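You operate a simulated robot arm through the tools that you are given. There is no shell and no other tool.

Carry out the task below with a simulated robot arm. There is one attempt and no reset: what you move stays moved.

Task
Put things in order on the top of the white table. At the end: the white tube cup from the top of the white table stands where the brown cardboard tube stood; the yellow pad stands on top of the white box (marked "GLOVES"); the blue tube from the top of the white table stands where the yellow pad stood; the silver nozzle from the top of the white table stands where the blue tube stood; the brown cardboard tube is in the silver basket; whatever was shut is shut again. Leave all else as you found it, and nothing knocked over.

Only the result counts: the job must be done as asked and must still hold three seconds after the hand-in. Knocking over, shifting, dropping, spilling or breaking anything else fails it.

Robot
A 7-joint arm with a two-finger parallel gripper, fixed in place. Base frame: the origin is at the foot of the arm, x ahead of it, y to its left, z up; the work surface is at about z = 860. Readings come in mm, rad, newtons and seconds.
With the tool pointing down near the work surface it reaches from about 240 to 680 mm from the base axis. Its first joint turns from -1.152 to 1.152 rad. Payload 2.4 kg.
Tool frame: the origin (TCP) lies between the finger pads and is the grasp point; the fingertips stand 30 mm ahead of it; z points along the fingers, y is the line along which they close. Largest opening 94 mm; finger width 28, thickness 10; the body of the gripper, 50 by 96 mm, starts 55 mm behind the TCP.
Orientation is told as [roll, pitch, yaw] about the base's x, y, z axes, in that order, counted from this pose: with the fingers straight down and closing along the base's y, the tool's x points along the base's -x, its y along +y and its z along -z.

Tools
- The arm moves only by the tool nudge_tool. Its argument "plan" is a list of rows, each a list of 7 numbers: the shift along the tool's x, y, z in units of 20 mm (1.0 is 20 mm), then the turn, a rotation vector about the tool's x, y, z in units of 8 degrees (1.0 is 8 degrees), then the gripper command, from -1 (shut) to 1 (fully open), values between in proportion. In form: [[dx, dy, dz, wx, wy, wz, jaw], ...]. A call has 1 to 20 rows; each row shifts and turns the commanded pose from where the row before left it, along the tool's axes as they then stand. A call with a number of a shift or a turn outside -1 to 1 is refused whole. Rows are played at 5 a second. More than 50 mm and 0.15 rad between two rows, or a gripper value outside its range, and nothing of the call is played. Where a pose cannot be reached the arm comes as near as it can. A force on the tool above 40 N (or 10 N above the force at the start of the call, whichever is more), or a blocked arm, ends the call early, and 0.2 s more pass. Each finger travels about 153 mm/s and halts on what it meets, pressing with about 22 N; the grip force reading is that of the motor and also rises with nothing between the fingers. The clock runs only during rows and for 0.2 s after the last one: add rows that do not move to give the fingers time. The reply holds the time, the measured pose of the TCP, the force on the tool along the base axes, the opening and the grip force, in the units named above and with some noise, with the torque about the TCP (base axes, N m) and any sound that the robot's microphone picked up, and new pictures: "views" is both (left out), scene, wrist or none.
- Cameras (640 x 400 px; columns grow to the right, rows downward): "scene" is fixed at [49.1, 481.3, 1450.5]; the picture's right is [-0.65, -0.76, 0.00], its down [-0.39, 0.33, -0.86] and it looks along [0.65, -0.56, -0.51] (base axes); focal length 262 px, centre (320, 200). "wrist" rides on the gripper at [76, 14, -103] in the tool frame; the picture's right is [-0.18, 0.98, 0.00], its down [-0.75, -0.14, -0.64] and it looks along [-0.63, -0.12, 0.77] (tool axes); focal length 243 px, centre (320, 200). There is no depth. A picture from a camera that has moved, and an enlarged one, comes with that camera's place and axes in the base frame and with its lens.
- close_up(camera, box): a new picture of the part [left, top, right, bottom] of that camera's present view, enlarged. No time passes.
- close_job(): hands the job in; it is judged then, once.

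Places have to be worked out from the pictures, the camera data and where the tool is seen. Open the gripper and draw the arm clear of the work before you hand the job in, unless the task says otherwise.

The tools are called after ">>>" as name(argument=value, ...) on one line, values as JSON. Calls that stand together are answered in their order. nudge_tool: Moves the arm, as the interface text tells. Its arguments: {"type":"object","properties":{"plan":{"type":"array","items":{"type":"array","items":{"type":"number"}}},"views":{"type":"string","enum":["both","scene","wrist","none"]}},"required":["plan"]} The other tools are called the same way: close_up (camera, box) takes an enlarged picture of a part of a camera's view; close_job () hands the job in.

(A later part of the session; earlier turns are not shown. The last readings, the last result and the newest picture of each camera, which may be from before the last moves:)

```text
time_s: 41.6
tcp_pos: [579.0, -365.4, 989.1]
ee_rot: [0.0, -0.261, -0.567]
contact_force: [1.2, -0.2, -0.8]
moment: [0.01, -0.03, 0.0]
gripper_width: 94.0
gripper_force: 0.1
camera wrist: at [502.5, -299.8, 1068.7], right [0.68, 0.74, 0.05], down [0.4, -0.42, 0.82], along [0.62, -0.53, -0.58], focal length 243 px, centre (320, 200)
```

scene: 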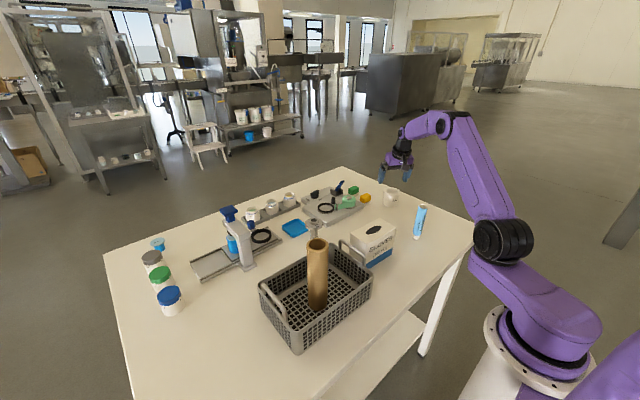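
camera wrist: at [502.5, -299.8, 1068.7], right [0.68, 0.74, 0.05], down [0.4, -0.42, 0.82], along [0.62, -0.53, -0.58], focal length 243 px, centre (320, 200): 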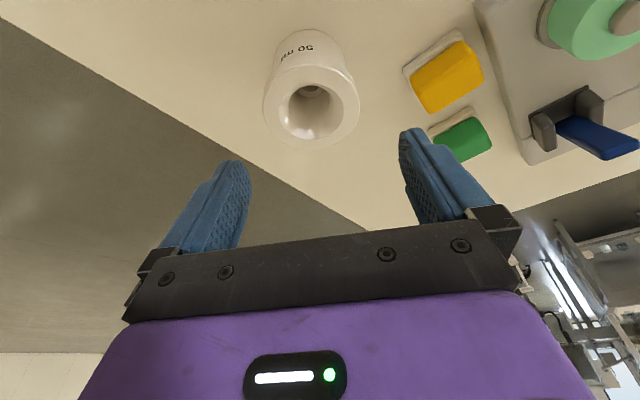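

Cup appears a few mm left/near of the axis, so I correct by 3 mm and descend partway with the fingers straddling the cup.

>>> nudge_tool(plan=[[0.145, -0.15, -0.04, 0, 0, 0, 1], [0.217, 0, 0.811, 0, 0, 0, 1], [0.217, 0, 0.811, 0, 0, 0, 1], [0.1085, 0, 0.405, 0, 0, 0, 1], [0, 0, 0, 0, 0, 0, 1]], views="wrist")

```text
time_s: 42.8
tcp_pos: [573.5, -366.2, 949.3]
ee_rot: [0.001, -0.262, -0.565]
contact_force: [1.2, -0.4, -0.2]
moment: [-0.02, 0.01, -0.02]
gripper_width: 93.9
gripper_force: 0.0
camera wrist: at [496.5, -300.6, 1027.9], right [0.68, 0.74, 0.05], down [0.4, -0.42, 0.82], along [0.62, -0.53, -0.58], focal length 243 px, centre (320, 200)
```

wrist: 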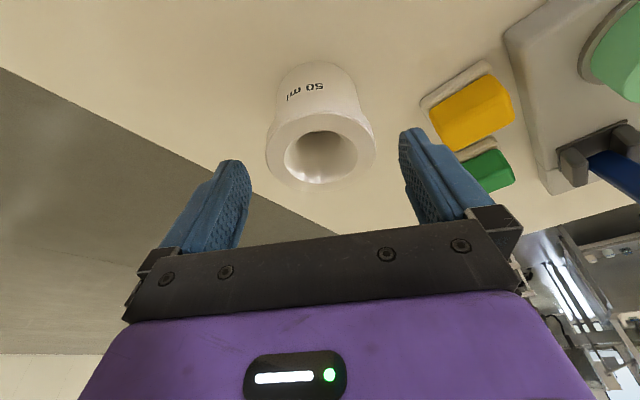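

Cup is centred within 2 mm. I finish the descent to z≈905.

>>> nudge_tool(plan=[[0.19, 0.03, 0.708, 0, 0, 0, 1], [0.19, 0.03, 0.708, 0, 0, 0, 1], [0.19, 0, 0.708, 0, 0, 0, 1], [0, 0, 0, 0, 0, 0, 1]], views="both")

```text
time_s: 43.8
tcp_pos: [574.5, -363.8, 904.3]
ee_rot: [0.001, -0.262, -0.564]
contact_force: [-0.2, 0.8, -0.5]
moment: [0.01, -0.03, 0.0]
gripper_width: 94.0
gripper_force: 0.0
camera wrist: at [497.5, -298.2, 983.9], right [0.68, 0.74, 0.05], down [0.4, -0.42, 0.82], along [0.62, -0.53, -0.58], focal length 243 px, centre (320, 200)
```

scene: 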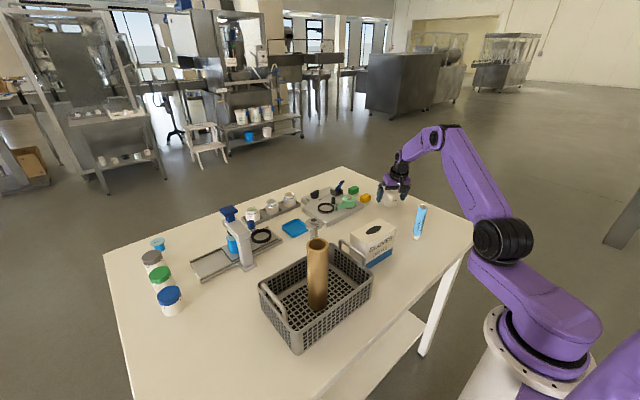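
wrist: 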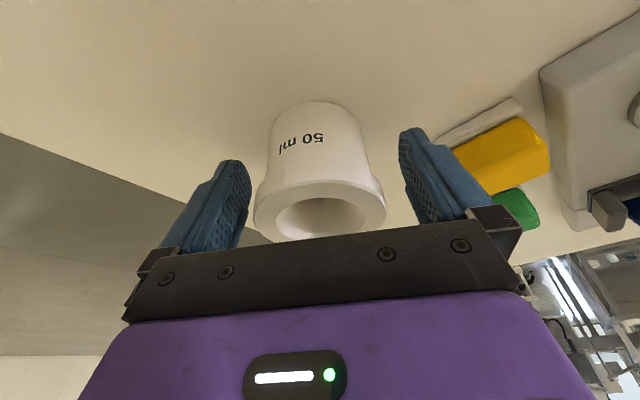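

Fingers straddle the cup; I close on it.

>>> nudge_tool(plan=[[0, 0, 0, 0, 0, 0, -1], [0, 0, 0, 0, 0, 0, -1], [0, 0, 0, 0, 0, 0, -1], [0, 0, 0, 0, 0, 0, -1]], views="wrist")

```text
time_s: 44.8
tcp_pos: [575.4, -363.9, 904.7]
ee_rot: [-0.001, -0.262, -0.566]
contact_force: [-0.9, -0.4, 1.1]
moment: [0.05, -0.01, -0.01]
gripper_width: 69.6
gripper_force: 22.3
camera wrist: at [497.4, -298.3, 984.2], right [0.68, 0.74, 0.05], down [0.4, -0.42, 0.82], along [0.62, -0.53, -0.58], focal length 243 px, centre (320, 200)
```

wrist: 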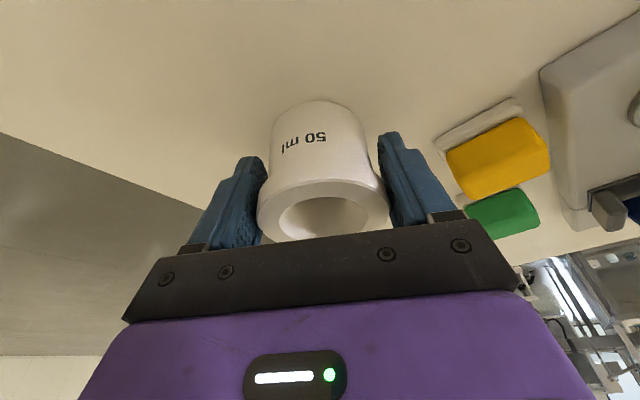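

Held at 69.6 mm. I lift the cup 100 mm straight up.

>>> nudge_tool(plan=[[-0.13, 0, -0.483, 0, 0, 0, -1], [-0.13, 0, -0.483, 0, 0, 0, -1], [-0.259, 0, -0.966, 0, 0, 0, -1], [-0.259, 0, -0.966, 0, 0, 0, -1], [-0.259, 0, -0.966, 0, 0, 0, -1], [-0.259, 0, -0.966, 0, 0, 0, -1], [0, 0, 0, 0, 0, 0, -1]], views="both")

```text
time_s: 46.4
tcp_pos: [575.8, -365.5, 1002.9]
ee_rot: [0.0, -0.262, -0.564]
contact_force: [0.0, 0.5, -1.6]
moment: [0.01, 0.01, -0.01]
gripper_width: 66.0
gripper_force: 22.1
camera wrist: at [498.6, -299.7, 1083.0], right [0.68, 0.74, 0.05], down [0.4, -0.42, 0.82], along [0.62, -0.53, -0.58], focal length 243 px, centre (320, 200)
```

scene: 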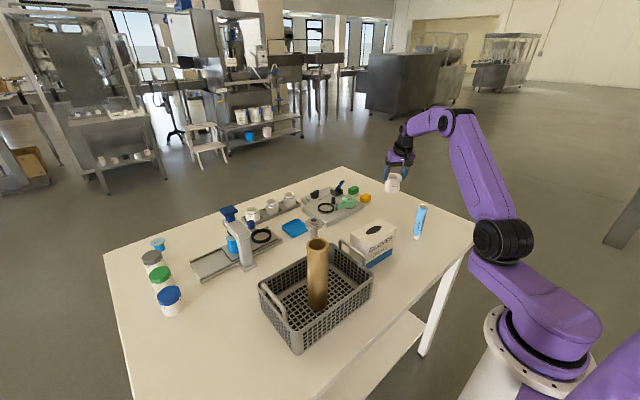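
wrist: 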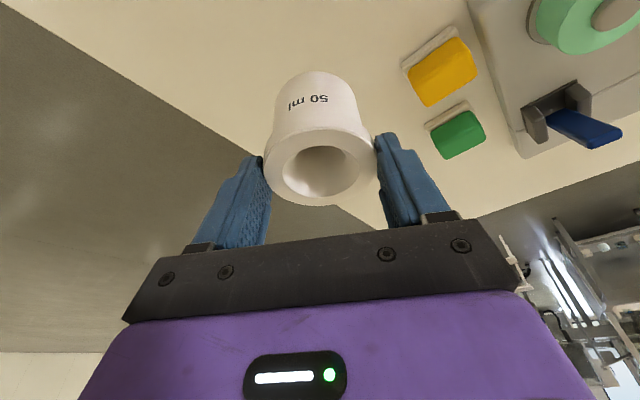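

The width dropped to 66 mm and the cup sits lower in the fingers than before, so it slid while lifting. I look closely before doing anything else.

>>> close_up(camera="scene", box=[360, 140, 440, 205])

>>> close_up(camera="wrist", box=[190, 50, 450, 250])

>>> nudge_tool(plan=[[0, 0, 0, 0, 0, 0, -1]], views="wrist")

```text
6.15 times, centred on (400, 172) of scene
camera zoom: at [49.2, 481.3, 1450.5], right [-0.65, -0.76, 0.0], down [-0.39, 0.33, -0.86], along [0.65, -0.56, -0.51], focal length 1616 px, centre (-172, 369)
```

zoom: 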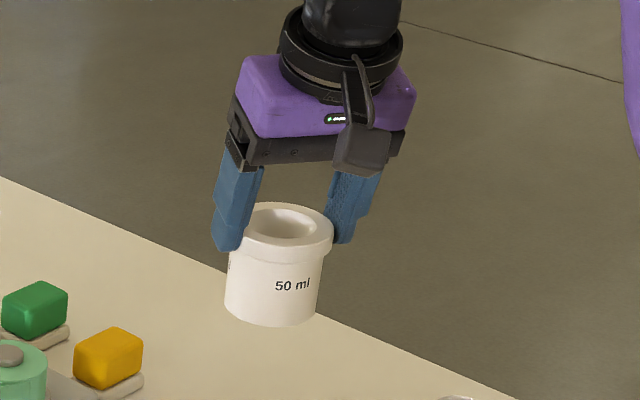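

```text
2.00 times, centred on (320, 150) of wrist
camera zoom: at [498.6, -299.7, 1083.0], right [0.68, 0.74, 0.05], down [0.4, -0.42, 0.82], along [0.62, -0.53, -0.58], focal length 485 px, centre (320, 300)
```

zoom: 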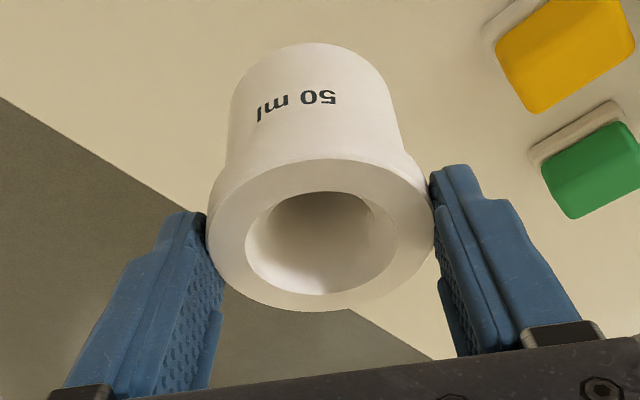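

```text
time_s: 46.8
tcp_pos: [577.4, -366.1, 1004.2]
ee_rot: [0.0, -0.262, -0.565]
contact_force: [1.3, 1.0, -1.0]
moment: [0.04, 0.01, 0.03]
gripper_width: 66.0
gripper_force: 22.1
camera wrist: at [498.6, -299.7, 1082.7], right [0.68, 0.74, 0.05], down [0.4, -0.42, 0.82], along [0.62, -0.53, -0.58], focal length 243 px, centre (320, 200)
```

wrist: 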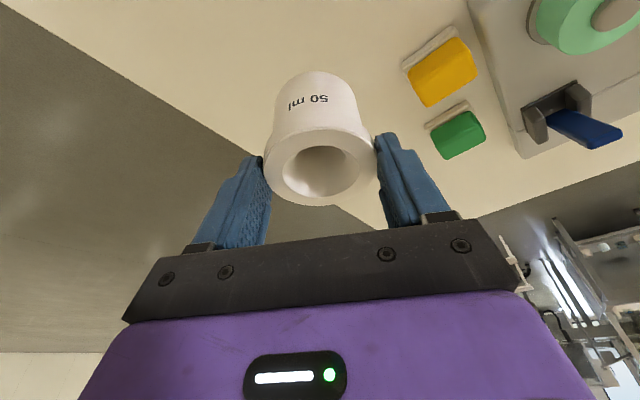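

The cup is now held by its lip at the fingertips and is steady. To keep any risk small I lower it so its base travels only about 15 mm above the table.

>>> nudge_tool(plan=[[0.065, 0, 0.24, 0, 0, 0, -1], [0.1, 0, 0.38, 0, 0, 0, -1], [0.1, 0, 0.38, 0, 0, 0, -1], [0.1, 0, 0.38, 0, 0, 0, -1], [0.1, 0, 0.38, 0, 0, 0, -1], [0.065, 0, 0.24, 0, 0, 0, -1], [0.03, 0, 0.1, 0, 0, 0, -1], [0, 0, 0, 0, 0, 0, -1]], views="both")

>>> close_up(camera="scene", box=[360, 150, 440, 215])

```text
time_s: 48.6
tcp_pos: [576.1, -365.7, 960.6]
ee_rot: [0.0, -0.262, -0.565]
contact_force: [1.0, -0.7, -1.4]
moment: [-0.01, 0.0, -0.01]
gripper_width: 65.7
gripper_force: 21.9
camera wrist: at [498.4, -299.3, 1039.9], right [0.68, 0.74, 0.05], down [0.4, -0.42, 0.81], along [0.62, -0.53, -0.58], focal length 243 px, centre (320, 200)
```

scene: 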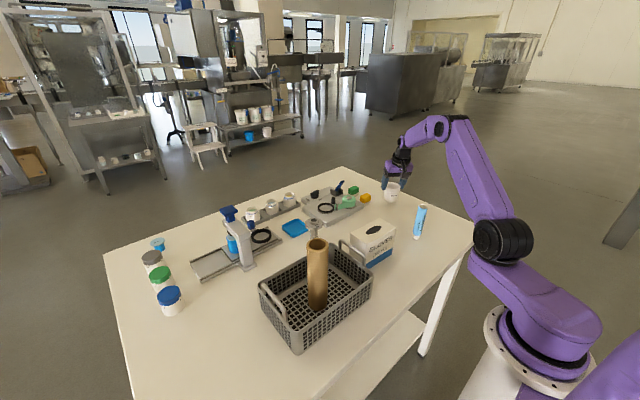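
wrist: 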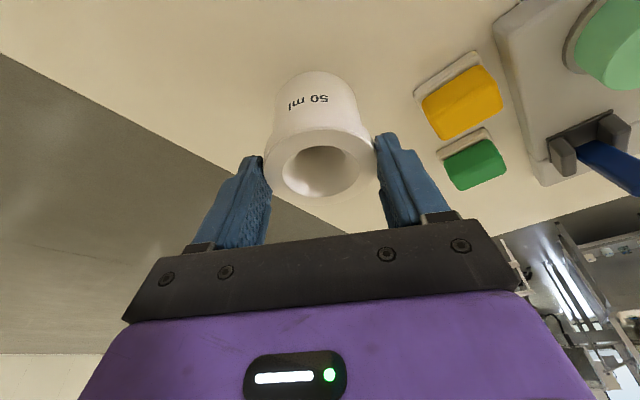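

```text
6.15 times, centred on (400, 182) of scene
camera zoom: at [49.2, 481.3, 1450.5], right [-0.65, -0.76, 0.0], down [-0.39, 0.33, -0.86], along [0.65, -0.56, -0.51], focal length 1616 px, centre (-172, 308)
```

zoom: 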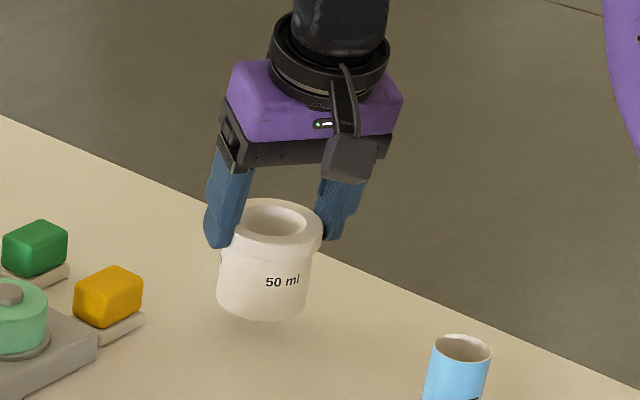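

Still held steadily. I carry it slowly and low to the old spot of the cardboard tube (378,-390).

>>> nudge_tool(plan=[[0.116, -0.099, -0.031, 0, 0, 0, -1], [0.232, -0.198, -0.062, 0, 0, 0, -1], [0.349, -0.298, -0.093, 0, 0, 0, -1], [0.465, -0.397, -0.1245, 0, 0, 0, -1], [0.465, -0.397, -0.1245, 0, 0, 0, -1], [0.465, -0.397, -0.1245, 0, 0, 0, -1], [0.465, -0.397, -0.1245, 0, 0, 0, -1], [0.465, -0.397, -0.1245, 0, 0, 0, -1], [0.465, -0.397, -0.1245, 0, 0, 0, -1], [0.465, -0.397, -0.1245, 0, 0, 0, -1], [0.465, -0.397, -0.1245, 0, 0, 0, -1], [0.465, -0.397, -0.1245, 0, 0, 0, -1], [0.465, -0.397, -0.1245, 0, 0, 0, -1], [0.465, -0.397, -0.1245, 0, 0, 0, -1], [0.465, -0.397, -0.1245, 0, 0, 0, -1], [0.465, -0.397, -0.1245, 0, 0, 0, -1], [0.349, -0.298, -0.093, 0, 0, 0, -1], [0.232, -0.198, -0.062, 0, 0, 0, -1], [0.116, -0.099, -0.031, 0, 0, 0, -1], [0, 0, 0, 0, 0, 0, -1]], views="both")

>>> close_up(camera="scene", box=[400, 150, 500, 245])

```text
time_s: 52.8
tcp_pos: [377.8, -390.4, 961.5]
ee_rot: [0.001, -0.262, -0.564]
contact_force: [0.0, 1.3, -1.8]
moment: [0.02, 0.01, -0.02]
gripper_width: 65.8
gripper_force: 21.9
camera wrist: at [300.4, -324.5, 1040.9], right [0.68, 0.74, 0.05], down [0.4, -0.42, 0.82], along [0.62, -0.53, -0.58], focal length 243 px, centre (320, 200)
```

scene: 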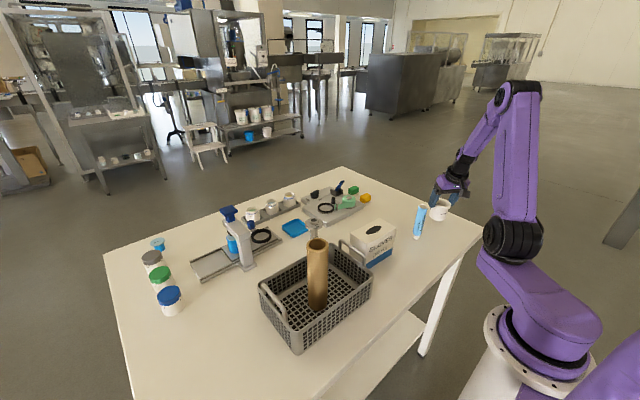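
wrist: 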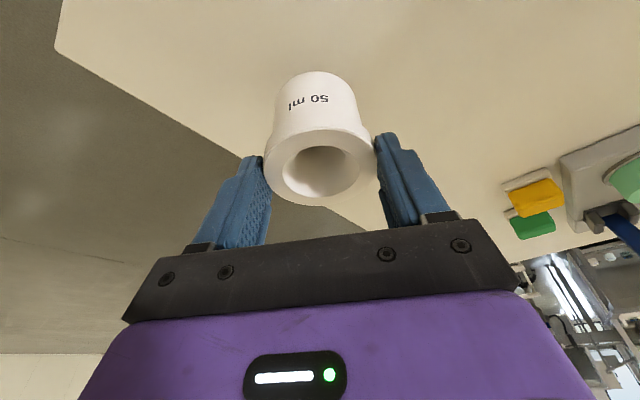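

```text
4.21 times, centred on (450, 198) of scene
camera zoom: at [49.2, 481.3, 1450.5], right [-0.65, -0.76, 0.0], down [-0.39, 0.33, -0.86], along [0.65, -0.56, -0.51], focal length 1105 px, centre (-227, 210)
```

zoom: 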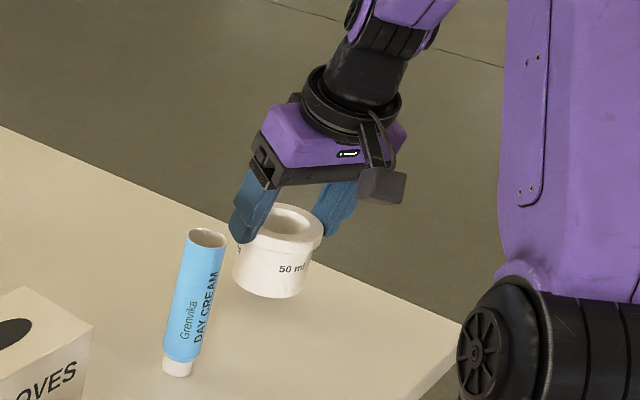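

Now over the target spot with the cup's base about 24 mm above the table by my estimate. I lower gently toward contact.

>>> nudge_tool(plan=[[0.06, 0, 0.22, 0, 0, 0, -1], [0.078, 0, 0.29, 0, 0, 0, -1], [0.06, 0, 0.22, 0, 0, 0, -1], [0.03, 0, 0.11, 0, 0, 0, -1], [0, 0, 0, 0, 0, 0, -1]], views="none")

>>> nudge_tool(plan=[[0.02, 0, 0.075, 0, 0, 0, -1], [0, 0, 0, 0, 0, 0, -1]], views="none")

>>> nudge_tool(plan=[[0.02, 0, 0.075, 0, 0, 0, -1], [0, 0, 0, 0, 0, 0, -1]], views="none")

>>> nudge_tool(plan=[[0.02, 0, 0.075, 0, 0, 0, -1], [0, 0, 0, 0, 0, 0, -1]], views="none")

```text
time_s: 54.0
tcp_pos: [376.2, -391.1, 943.4]
ee_rot: [-0.001, -0.262, -0.563]
contact_force: [0.1, 0.7, -1.1]
moment: [0.04, 0.03, 0.0]
gripper_width: 65.6
gripper_force: 22.1
```

```text
time_s: 54.6
tcp_pos: [376.5, -391.8, 943.0]
ee_rot: [0.0, -0.26, -0.563]
contact_force: [-1.0, -0.1, -1.8]
moment: [0.01, 0.04, 0.02]
gripper_width: 65.6
gripper_force: 21.9
```

```text
time_s: 55.2
tcp_pos: [377.7, -390.5, 940.7]
ee_rot: [0.0, -0.263, -0.565]
contact_force: [0.0, 0.0, -1.1]
moment: [-0.02, 0.02, 0.0]
gripper_width: 65.3
gripper_force: 21.9
```

```text
time_s: 55.8
tcp_pos: [377.0, -390.4, 939.2]
ee_rot: [-0.001, -0.261, -0.565]
contact_force: [0.7, 1.3, -1.2]
moment: [0.05, 0.05, 0.01]
gripper_width: 65.5
gripper_force: 22.3
```

No contact yet at z≈939. I keep lowering in 1.5 mm steps.

>>> nudge_tool(plan=[[0.02, 0, 0.075, 0, 0, 0, -1], [0, 0, 0, 0, 0, 0, -1]], views="none")

>>> nudge_tool(plan=[[0.02, 0, 0.075, 0, 0, 0, -1], [0, 0, 0, 0, 0, 0, -1]], views="none")

>>> nudge_tool(plan=[[0.02, 0, 0.075, 0, 0, 0, -1], [0, 0, 0, 0, 0, 0, -1]], views="wrist")

>>> close_up(camera="scene", box=[400, 160, 480, 230])

```text
time_s: 56.4
tcp_pos: [377.2, -391.4, 939.4]
ee_rot: [-0.001, -0.264, -0.565]
contact_force: [-2.6, 0.7, 7.2]
moment: [0.29, 0.02, 0.1]
gripper_width: 65.5
gripper_force: 21.7
```

```text
time_s: 57.0
tcp_pos: [377.7, -391.8, 937.0]
ee_rot: [-0.002, -0.266, -0.566]
contact_force: [-4.1, 2.3, 21.0]
moment: [-0.02, -0.05, 0.17]
gripper_width: 65.5
gripper_force: 22.3
```

```text
time_s: 57.6
tcp_pos: [376.8, -390.4, 935.6]
ee_rot: [-0.001, -0.268, -0.564]
contact_force: [0.8, -3.0, 20.8]
moment: [-0.27, -0.14, 0.17]
gripper_width: 65.3
gripper_force: 21.6
camera wrist: at [299.6, -324.9, 1014.0], right [0.68, 0.73, 0.05], down [0.4, -0.42, 0.82], along [0.62, -0.53, -0.57], focal length 243 px, centre (320, 200)
```

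wrist: 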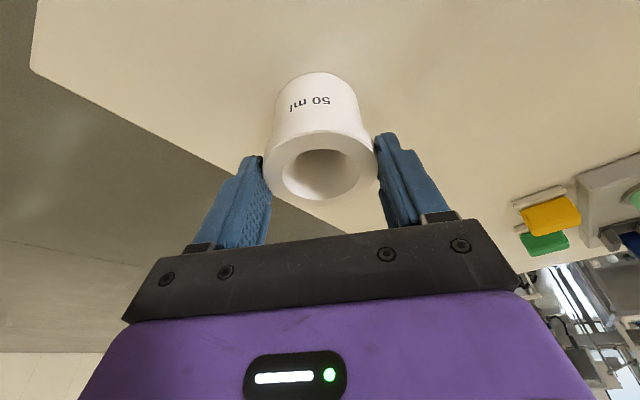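

```text
5.71 times, centred on (440, 195) of scene
camera zoom: at [48.9, 481.5, 1450.4], right [-0.65, -0.76, 0.0], down [-0.39, 0.33, -0.86], along [0.65, -0.56, -0.51], focal length 1500 px, centre (-366, 229)
```

zoom: 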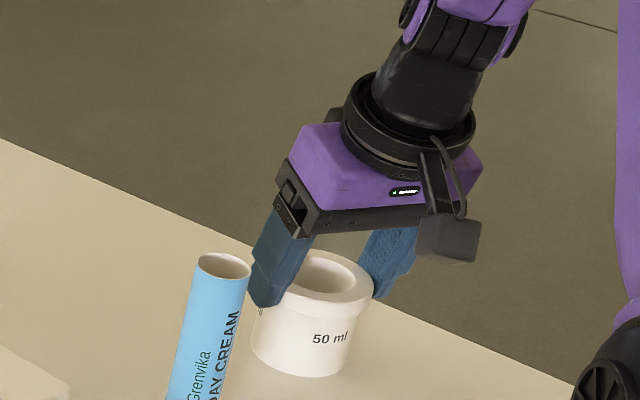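

The cup is standing on the table (contact ~21 N). I back off slightly and open the fingers.

>>> nudge_tool(plan=[[-0.02, 0, -0.075, 0, 0, 0, -1], [0, 0, 0, 0, 0, 0, -1], [0, 0, 0, 0, 0, 0, 0.5], [0, 0, 0, 0, 0, 0, 0.7], [0, 0, 0, 0, 0, 0, 1], [0, 0, 0, 0, 0, 0, 1]], views="wrist")

>>> close_up(camera="scene", box=[400, 160, 480, 230])

```text
time_s: 59.0
tcp_pos: [376.5, -391.4, 936.3]
ee_rot: [0.0, -0.262, -0.565]
contact_force: [-0.2, 0.7, -0.9]
moment: [-0.03, 0.01, -0.02]
gripper_width: 93.9
gripper_force: 0.0
camera wrist: at [299.4, -324.6, 1015.8], right [0.68, 0.74, 0.05], down [0.4, -0.42, 0.82], along [0.62, -0.53, -0.58], focal length 243 px, centre (320, 200)
```

wrist: 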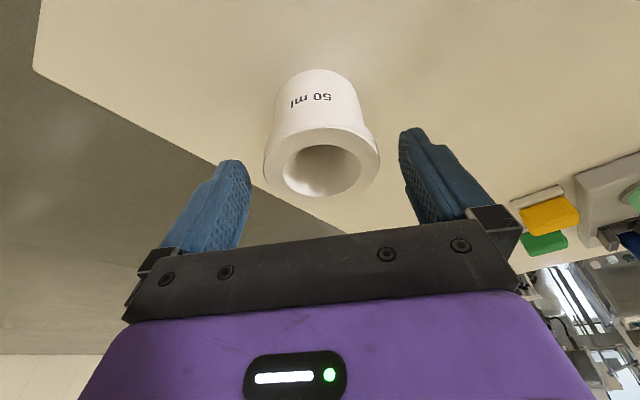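

```text
5.71 times, centred on (440, 195) of scene
camera zoom: at [49.1, 481.3, 1450.5], right [-0.65, -0.76, 0.0], down [-0.39, 0.33, -0.86], along [0.65, -0.56, -0.51], focal length 1500 px, centre (-366, 229)
```

zoom: 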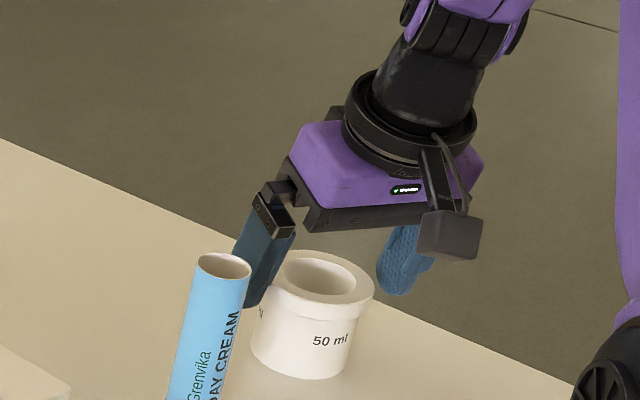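

The cup stands upright on the tube's former spot. I rise 100 mm, straighten the tool, and move toward the yellow pad for a close look.

>>> nudge_tool(plan=[[-0.13, 0, -0.483, 0, 0, 0, 1], [-0.259, 0, -0.966, 0, 0, 0, 1], [-0.259, 0, -0.966, 0, 0, 0, 1], [-0.259, 0, -0.966, 0, 0, 0, 1], [-0.259, 0, -0.966, 0, 0, 0, 1], [-0.13, 0, -0.483, 0, 0, 0, 1], [0, 0, 0, 0, 0.9375, 0, 1], [0, 0, 0, 0, 0.9375, 0, 1], [0, 0, 0, 0, 0, -0.81, 1], [0, 0, 0, 0, 0, -0.81, 1], [0, 0, 0, 0, 0, -0.81, 1], [0, 0, 0, 0, 0, -0.81, 1], [0, 0, 0, 0, 0, -0.81, 1], [0, 0, 0, 0, 0, 0, 1]], views="both")

```text
time_s: 62.0
tcp_pos: [377.8, -389.9, 1037.0]
ee_rot: [0.002, 0.001, 0.001]
contact_force: [0.3, 0.7, 0.4]
moment: [-0.01, 0.02, -0.01]
gripper_width: 94.2
gripper_force: 0.1
camera wrist: at [301.0, -375.8, 1138.9], right [0.18, 0.98, 0.0], down [0.75, -0.14, 0.64], along [0.63, -0.12, -0.77], focal length 243 px, centre (320, 200)
```

scene: 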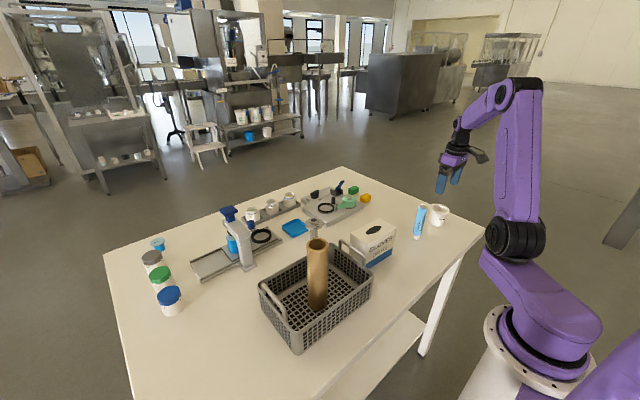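
wrist: 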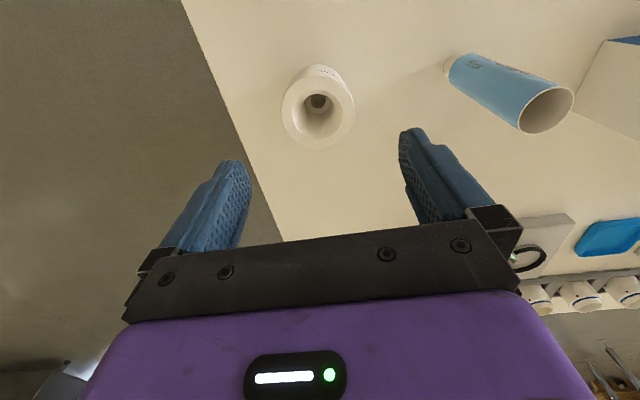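

Cup sits at about (374,-392), close to the target. Next I move toward the yellow pad to examine it and its surroundings.

>>> nudge_tool(plan=[[-0.925, 0.47, 0.118, 0, 0, 0, 1], [-0.925, 0.47, 0.118, 0, 0, 0, 1], [-0.925, 0.47, 0.118, 0, 0, 0, 1], [-0.925, 0.47, 0.118, 0, 0, 0, 1], [-0.925, 0.47, 0.118, 0, 0, 0, 1], [-0.925, 0.47, 0.118, 0, 0, 0, 1], [-0.925, 0.47, 0.118, 0, 0, 0, 1], [-0.925, 0.47, 0.118, 0, 0, 0, 1], [-0.925, 0.47, 0.118, 0, 0, 0, 1], [-0.925, 0.47, 0.118, 0, 0, 0, 1], [-0.925, 0.47, 0.118, 0, 0, 0, 1], [0, 0, 0, 0, 0, 0, 1]], views="both")

>>> close_up(camera="wrist", box=[250, 80, 420, 230])

```text
time_s: 64.6
tcp_pos: [582.1, -286.5, 1008.6]
ee_rot: [-0.001, 0.0, 0.001]
contact_force: [-0.1, 1.0, 0.5]
moment: [0.03, -0.01, -0.02]
gripper_width: 94.0
gripper_force: 0.0
camera wrist: at [505.7, -271.8, 1111.4], right [0.18, 0.98, 0.0], down [0.75, -0.14, 0.64], along [0.63, -0.12, -0.77], focal length 243 px, centre (320, 200)
```

scene: 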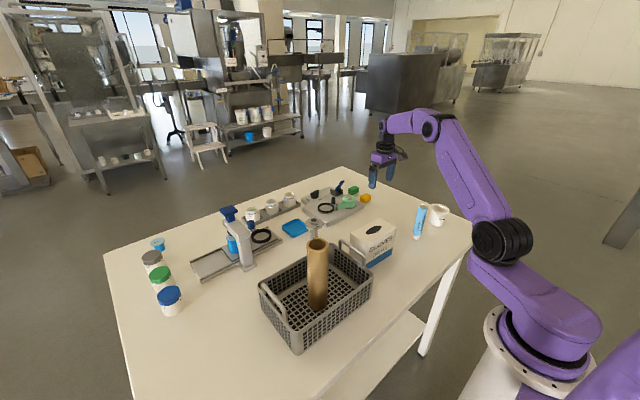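
wrist: 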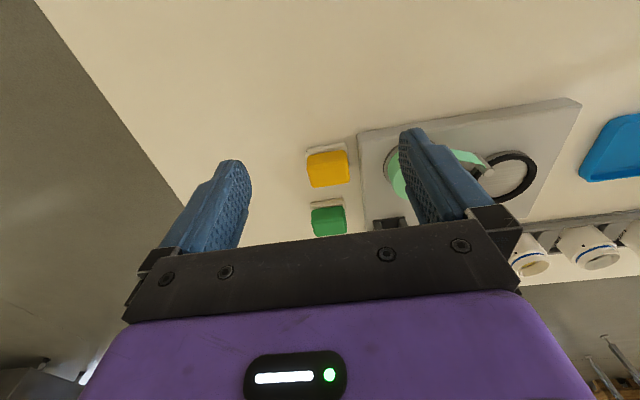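

```text
2.67 times, centred on (335, 155) of wrist
camera zoom: at [505.7, -271.8, 1111.4], right [0.18, 0.98, 0.0], down [0.75, -0.14, 0.64], along [0.63, -0.12, -0.77], focal length 647 px, centre (280, 320)
```

zoom: 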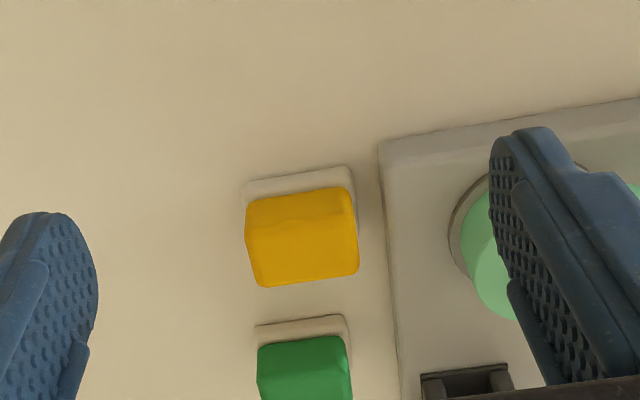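

Pad measured: block x 638–667, y −309…−268, top z≈894; the machine base edge is at y≈−254, top z≈879. I tilt 15°, set the jaws to ~52 mm, and move above the pad.

>>> nudge_tool(plan=[[0, 0, 0, 0, -0.9375, 0, 0.106], [0, 0, 0, 0, -0.9375, 0, 0.106], [-0.604, -0.044, 0.79, 0, 0, 0, 0.106], [-0.604, -0.044, 0.79, 0, 0, 0, 0.106], [-0.604, -0.044, 0.79, 0, 0, 0, 0.106], [-0.604, -0.044, 0.79, 0, 0, 0, 0.106], [0, 0, 0, 0, 0, 0, 0.106]], views="both")

>>> close_up(camera="wrist", box=[230, 60, 430, 230])

>>> close_up(camera="scene", box=[325, 140, 425, 225])

```text
time_s: 66.2
tcp_pos: [645.3, -289.9, 960.5]
ee_rot: [0.0, -0.262, 0.001]
contact_force: [-0.2, 0.1, 0.1]
moment: [-0.01, 0.03, -0.02]
gripper_width: 52.0
gripper_force: 0.2
camera wrist: at [543.6, -275.4, 1039.4], right [0.18, 0.98, 0.05], down [0.56, -0.14, 0.82], along [0.81, -0.12, -0.58], focal length 243 px, centre (320, 200)
```

scene: 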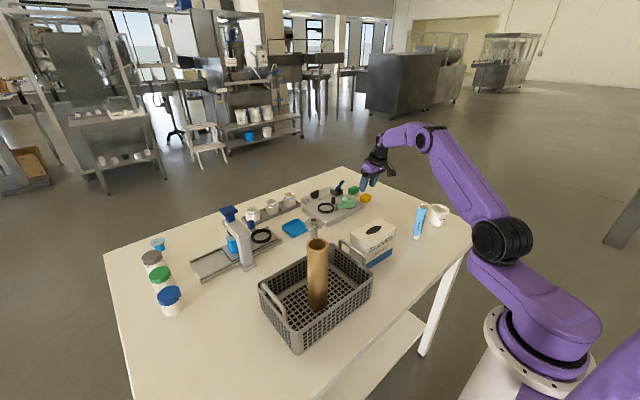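
wrist: 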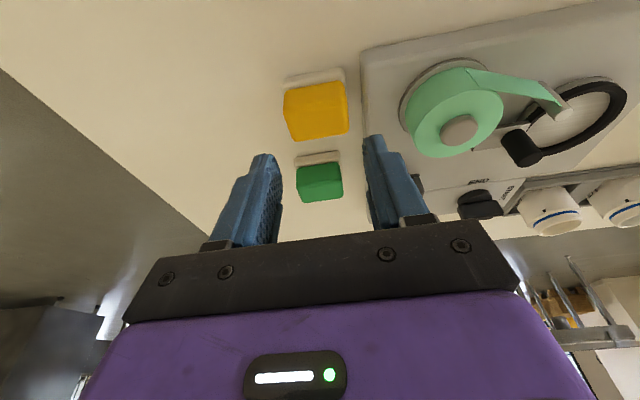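

```text
2.35 times, centred on (330, 145) of wrist
camera zoom: at [543.6, -275.4, 1039.4], right [0.18, 0.98, 0.05], down [0.56, -0.14, 0.82], along [0.81, -0.12, -0.58], focal length 571 px, centre (296, 329)
```

zoom: 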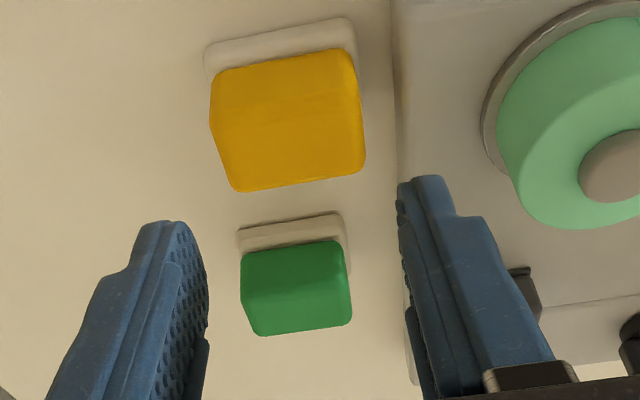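

```text
4.71 times, centred on (375, 182) of scene
camera zoom: at [49.1, 481.3, 1450.5], right [-0.65, -0.76, 0.0], down [-0.39, 0.33, -0.86], along [0.65, -0.56, -0.51], focal length 1235 px, centre (61, 282)
```

zoom: 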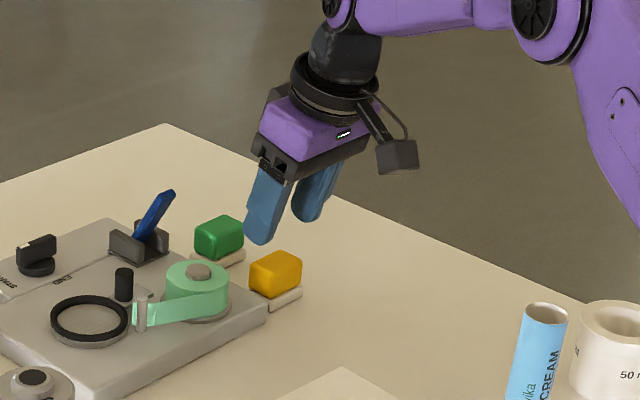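

Block refined: x 638–667, y −310.5…−267, machine edge y≈−255. I shift 1.2 mm to −y and descend 35 mm, then check.

>>> nudge_tool(plan=[[0, -0.06, 0, 0, 0, 0, 0.106], [0.2277, 0, 0.85, 0, 0, 0, 0.106], [0.2277, 0, 0.85, 0, 0, 0, 0.106], [0, 0, 0, 0, 0, 0, 0.106]], views="wrist")

>>> close_up(camera="wrist", box=[230, 90, 430, 240])

>>> close_up(camera="scene", box=[330, 160, 400, 215])

```text
time_s: 67.2
tcp_pos: [642.8, -291.0, 925.7]
ee_rot: [0.0, -0.263, 0.001]
contact_force: [-0.5, 0.2, -0.4]
moment: [0.01, -0.02, -0.02]
gripper_width: 52.1
gripper_force: 0.1
camera wrist: at [542.9, -276.6, 1004.6], right [0.18, 0.98, 0.05], down [0.56, -0.14, 0.82], along [0.81, -0.12, -0.58], focal length 243 px, centre (320, 200)
```

wrist: 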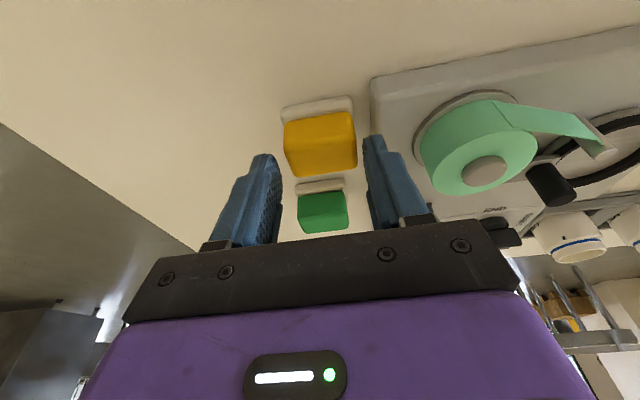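

```text
2.67 times, centred on (330, 165) of wrist
camera zoom: at [542.9, -276.6, 1004.6], right [0.18, 0.98, 0.05], down [0.56, -0.14, 0.82], along [0.81, -0.12, -0.58], focal length 647 px, centre (293, 293)
```

zoom: 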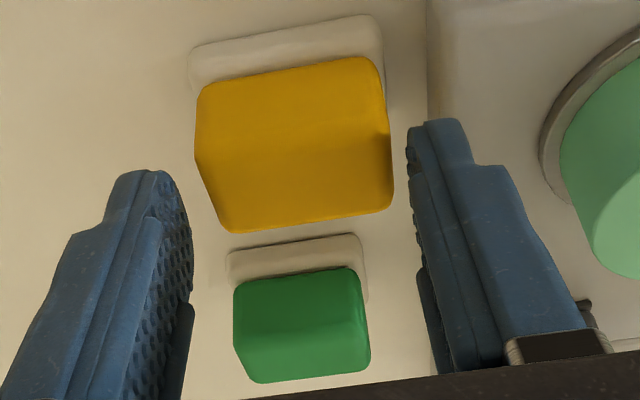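

```text
7.27 times, centred on (365, 188) of scene
camera zoom: at [49.1, 481.3, 1450.5], right [-0.65, -0.76, 0.0], down [-0.39, 0.33, -0.86], along [0.65, -0.56, -0.51], focal length 1909 px, centre (-7, 291)
```

zoom: 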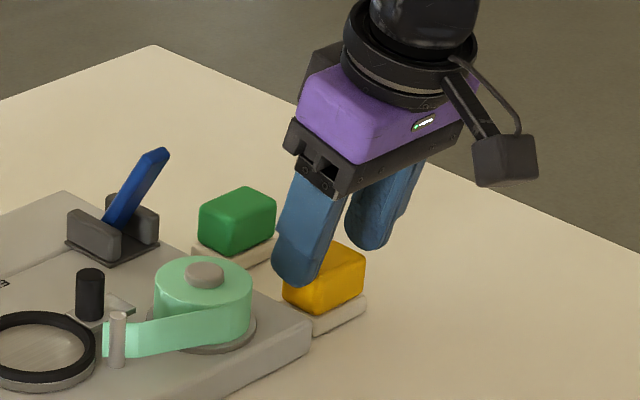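

Alignment looks right with clearance on both sides and the tips rounded. I descend the remaining 15 mm.

>>> nudge_tool(plan=[[0.097, 0, 0.362, 0, 0, 0, 0.106], [0.097, 0, 0.362, 0, 0, 0, 0.106], [0, 0, 0, 0, 0, 0, 0.106]], views="wrist")

>>> close_up(camera="wrist", box=[230, 90, 430, 240])

>>> close_up(camera="scene", box=[330, 160, 400, 215])

```text
time_s: 68.0
tcp_pos: [644.4, -290.8, 909.4]
ee_rot: [0.0, -0.262, 0.003]
contact_force: [-0.4, 0.1, 0.1]
moment: [0.03, -0.03, 0.05]
gripper_width: 52.0
gripper_force: 0.1
camera wrist: at [543.6, -276.9, 989.4], right [0.18, 0.98, 0.05], down [0.56, -0.14, 0.82], along [0.81, -0.12, -0.58], focal length 243 px, centre (320, 200)
```

wrist: 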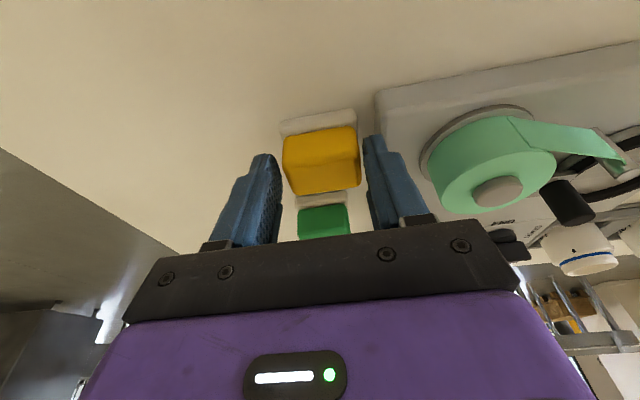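

```text
2.67 times, centred on (330, 165) of wrist
camera zoom: at [543.6, -276.9, 989.4], right [0.18, 0.98, 0.05], down [0.56, -0.14, 0.82], along [0.81, -0.12, -0.58], focal length 647 px, centre (293, 293)
```

zoom: 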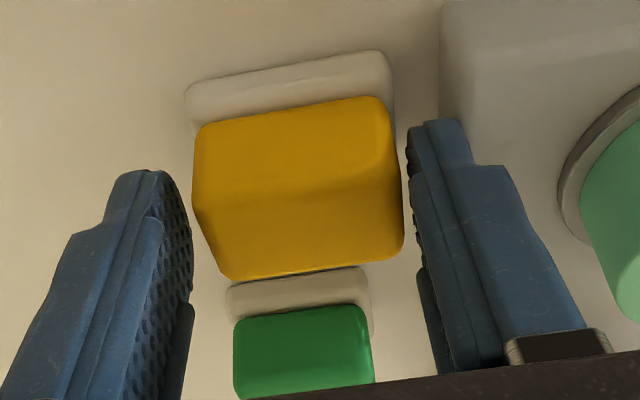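

```text
7.27 times, centred on (365, 188) of scene
camera zoom: at [49.1, 481.3, 1450.5], right [-0.65, -0.76, 0.0], down [-0.39, 0.33, -0.86], along [0.65, -0.56, -0.51], focal length 1909 px, centre (-7, 291)
```

zoom: 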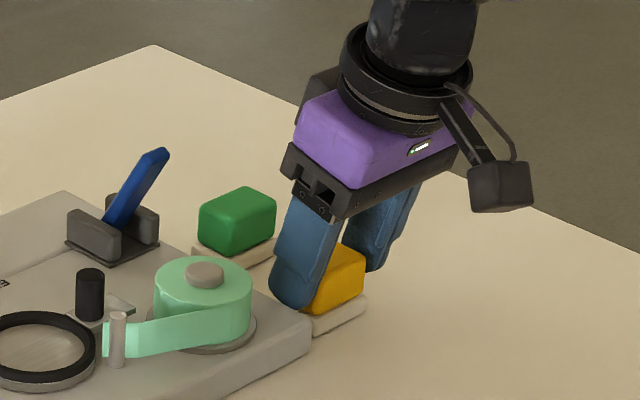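

Fingers are on both sides of the block with no contact. I close on it.

>>> nudge_tool(plan=[[0, 0, 0, 0, 0, 0, -1], [0, 0, 0, 0, 0, 0, -1], [0, 0, 0, 0, 0, 0, -1], [0, 0, 0, 0, 0, 0, -1]], views="wrist")

>>> close_up(camera="wrist", box=[230, 90, 430, 240])

>>> close_up(camera="scene", box=[330, 160, 400, 215])

```text
time_s: 69.0
tcp_pos: [643.9, -291.0, 910.2]
ee_rot: [0.001, -0.263, 0.001]
contact_force: [0.3, 0.2, 0.6]
moment: [0.01, -0.05, 0.02]
gripper_width: 42.9
gripper_force: 22.0
camera wrist: at [543.6, -276.8, 989.5], right [0.18, 0.98, 0.05], down [0.56, -0.14, 0.82], along [0.81, -0.12, -0.58], focal length 243 px, centre (320, 200)
```

wrist: 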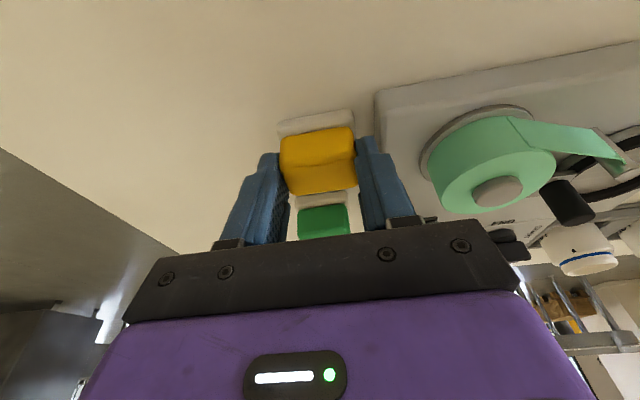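

```text
2.67 times, centred on (330, 165) of wrist
camera zoom: at [543.6, -276.8, 989.5], right [0.18, 0.98, 0.05], down [0.56, -0.14, 0.82], along [0.81, -0.12, -0.58], focal length 647 px, centre (293, 293)
```

zoom: 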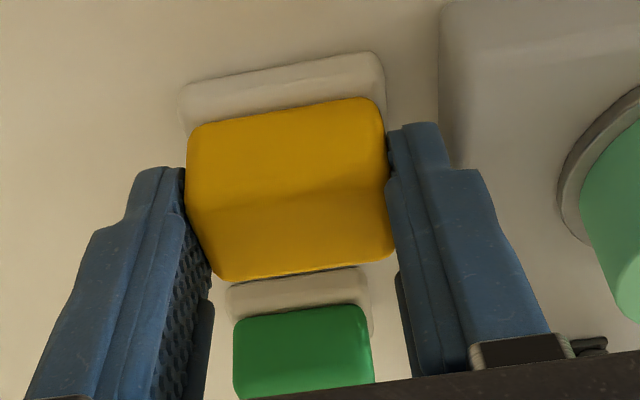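

```text
7.27 times, centred on (365, 188) of scene
camera zoom: at [49.1, 481.3, 1450.5], right [-0.65, -0.76, 0.0], down [-0.39, 0.33, -0.86], along [0.65, -0.56, -0.51], focal length 1909 px, centre (-7, 291)
```

zoom: 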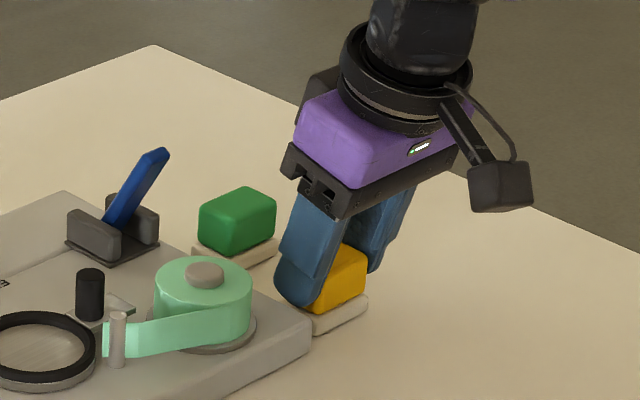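

Gripped at 42.9 mm (the block's width). I lift 25 mm slowly and check that the whole pad comes along.

>>> nudge_tool(plan=[[-0.0324, 0, -0.12, 0, 0, 0, -1], [-0.065, 0, -0.24, 0, 0, 0, -1], [-0.097, 0, -0.362, 0, 0, 0, -1], [-0.13, 0, -0.483, 0, 0, 0, -1], [0, 0, 0, 0, 0, 0, -1]], views="wrist")

>>> close_up(camera="wrist", box=[230, 90, 430, 240])

>>> close_up(camera="scene", box=[330, 150, 410, 215])

```text
time_s: 70.2
tcp_pos: [643.9, -291.2, 935.9]
ee_rot: [-0.001, -0.263, 0.0]
contact_force: [0.4, -0.7, -1.3]
moment: [0.02, 0.0, 0.0]
gripper_width: 42.8
gripper_force: 22.1
camera wrist: at [542.4, -277.5, 1015.1], right [0.18, 0.98, 0.05], down [0.56, -0.14, 0.81], along [0.81, -0.12, -0.58], focal length 243 px, centre (320, 200)
```

wrist: 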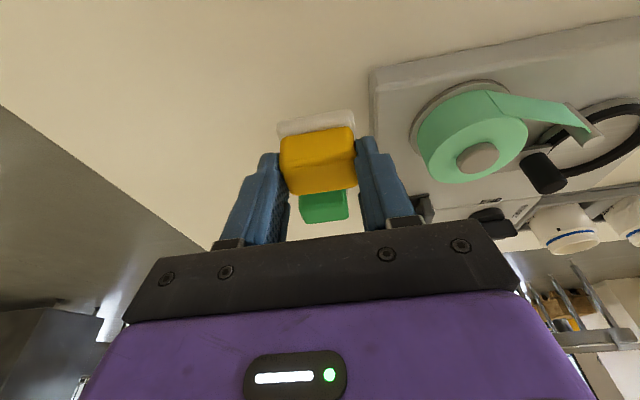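

```text
2.67 times, centred on (330, 165) of wrist
camera zoom: at [542.4, -277.5, 1015.1], right [0.18, 0.98, 0.05], down [0.56, -0.14, 0.81], along [0.81, -0.12, -0.58], focal length 647 px, centre (293, 293)
```

zoom: 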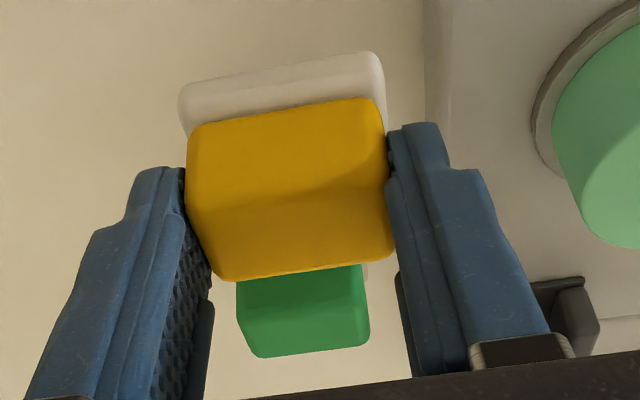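

```text
6.15 times, centred on (370, 182) of scene
camera zoom: at [49.1, 481.3, 1450.5], right [-0.65, -0.76, 0.0], down [-0.39, 0.33, -0.86], along [0.65, -0.56, -0.51], focal length 1616 px, centre (12, 308)
```

zoom: 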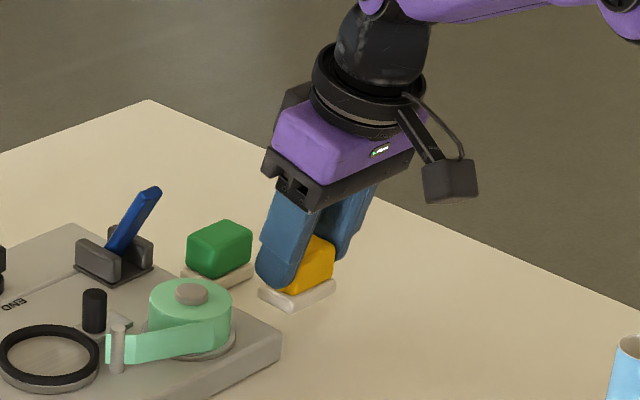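

The whole pad lifts without slipping. I raise it to TCP z≈1061, then carry it above the glove box.

>>> nudge_tool(plan=[[-0.13, 0, -0.483, 0, 0, 0, -1], [-0.233, 0, -0.869, 0, 0, 0, -1], [-0.233, 0, -0.869, 0, 0, 0, -1], [-0.233, 0, -0.869, 0, 0, 0, -1], [-0.233, 0, -0.869, 0, 0, 0, -1], [-0.233, 0, -0.869, 0, 0, 0, -1], [-0.233, 0, -0.869, 0, 0, 0, -1], [-0.1, 0, -0.386, 0, 0, 0, -1], [0, 0, 0, 0, 0, 0, -1]], views="wrist")

>>> nudge_tool(plan=[[0.43, 0.4655, -0.1152, 0, 0, 0, -1], [0.86, 0.931, -0.2304, 0, 0, 0, -1], [0.86, 0.931, -0.2304, 0, 0, 0, -1], [0.86, 0.931, -0.2304, 0, 0, 0, -1], [0.86, 0.931, -0.2304, 0, 0, 0, -1], [0.86, 0.931, -0.2304, 0, 0, 0, -1], [0.86, 0.931, -0.2304, 0, 0, 0, -1], [0.86, 0.931, -0.2304, 0, 0, 0, -1], [0.86, 0.931, -0.2304, 0, 0, 0, -1], [0.86, 0.931, -0.2304, 0, 0, 0, -1], [0.86, 0.931, -0.2304, 0, 0, 0, -1], [0.86, 0.931, -0.2304, 0, 0, 0, -1], [0.86, 0.931, -0.2304, 0, 0, 0, -1], [0.43, 0.4655, -0.1152, 0, 0, 0, -1], [0, 0, 0, 0, 0, 0, -1]], views="both")

```text
time_s: 72.2
tcp_pos: [642.8, -291.0, 1062.4]
ee_rot: [0.0, -0.263, 0.0]
contact_force: [-0.1, 1.0, 0.6]
moment: [0.0, -0.05, 0.04]
gripper_width: 43.2
gripper_force: 22.3
camera wrist: at [543.4, -276.5, 1141.7], right [0.18, 0.98, 0.05], down [0.56, -0.14, 0.82], along [0.81, -0.12, -0.58], focal length 243 px, centre (320, 200)
```

wrist: 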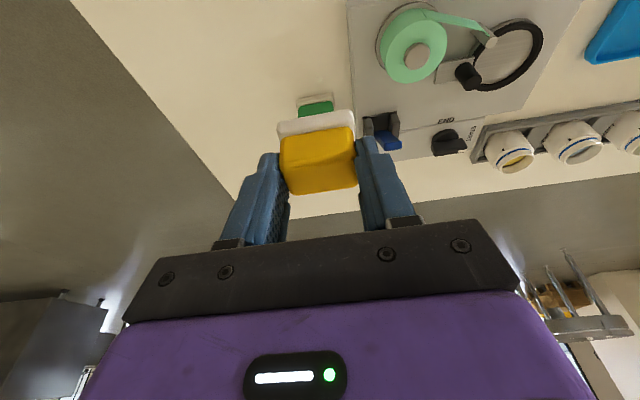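

```text
time_s: 75.4
tcp_pos: [412.4, -50.8, 1060.6]
ee_rot: [0.001, -0.262, -0.001]
contact_force: [-0.1, 0.3, -0.7]
moment: [0.01, 0.03, 0.02]
gripper_width: 43.0
gripper_force: 22.2
camera wrist: at [312.0, -36.1, 1140.0], right [0.18, 0.98, 0.05], down [0.56, -0.14, 0.81], along [0.81, -0.12, -0.58], focal length 243 px, centre (320, 200)
```

scene: 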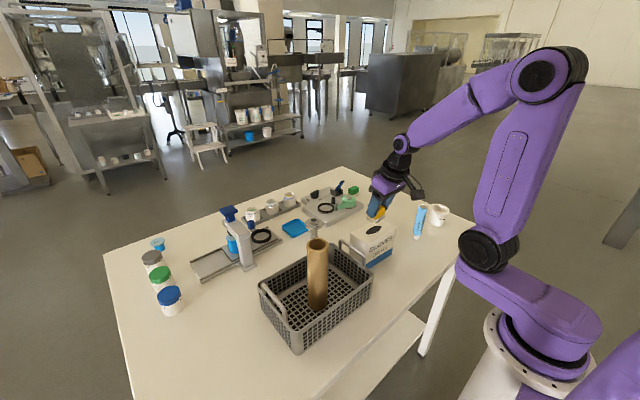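
wrist: 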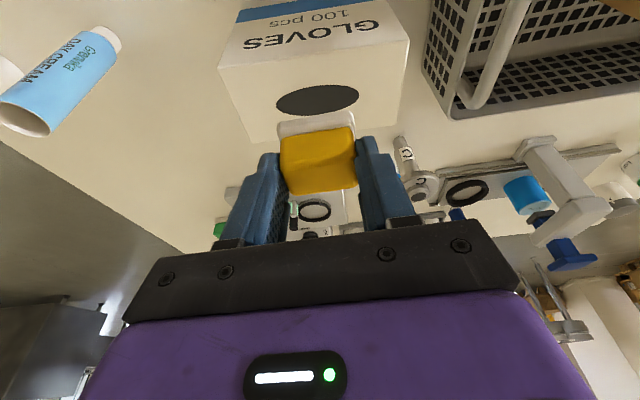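

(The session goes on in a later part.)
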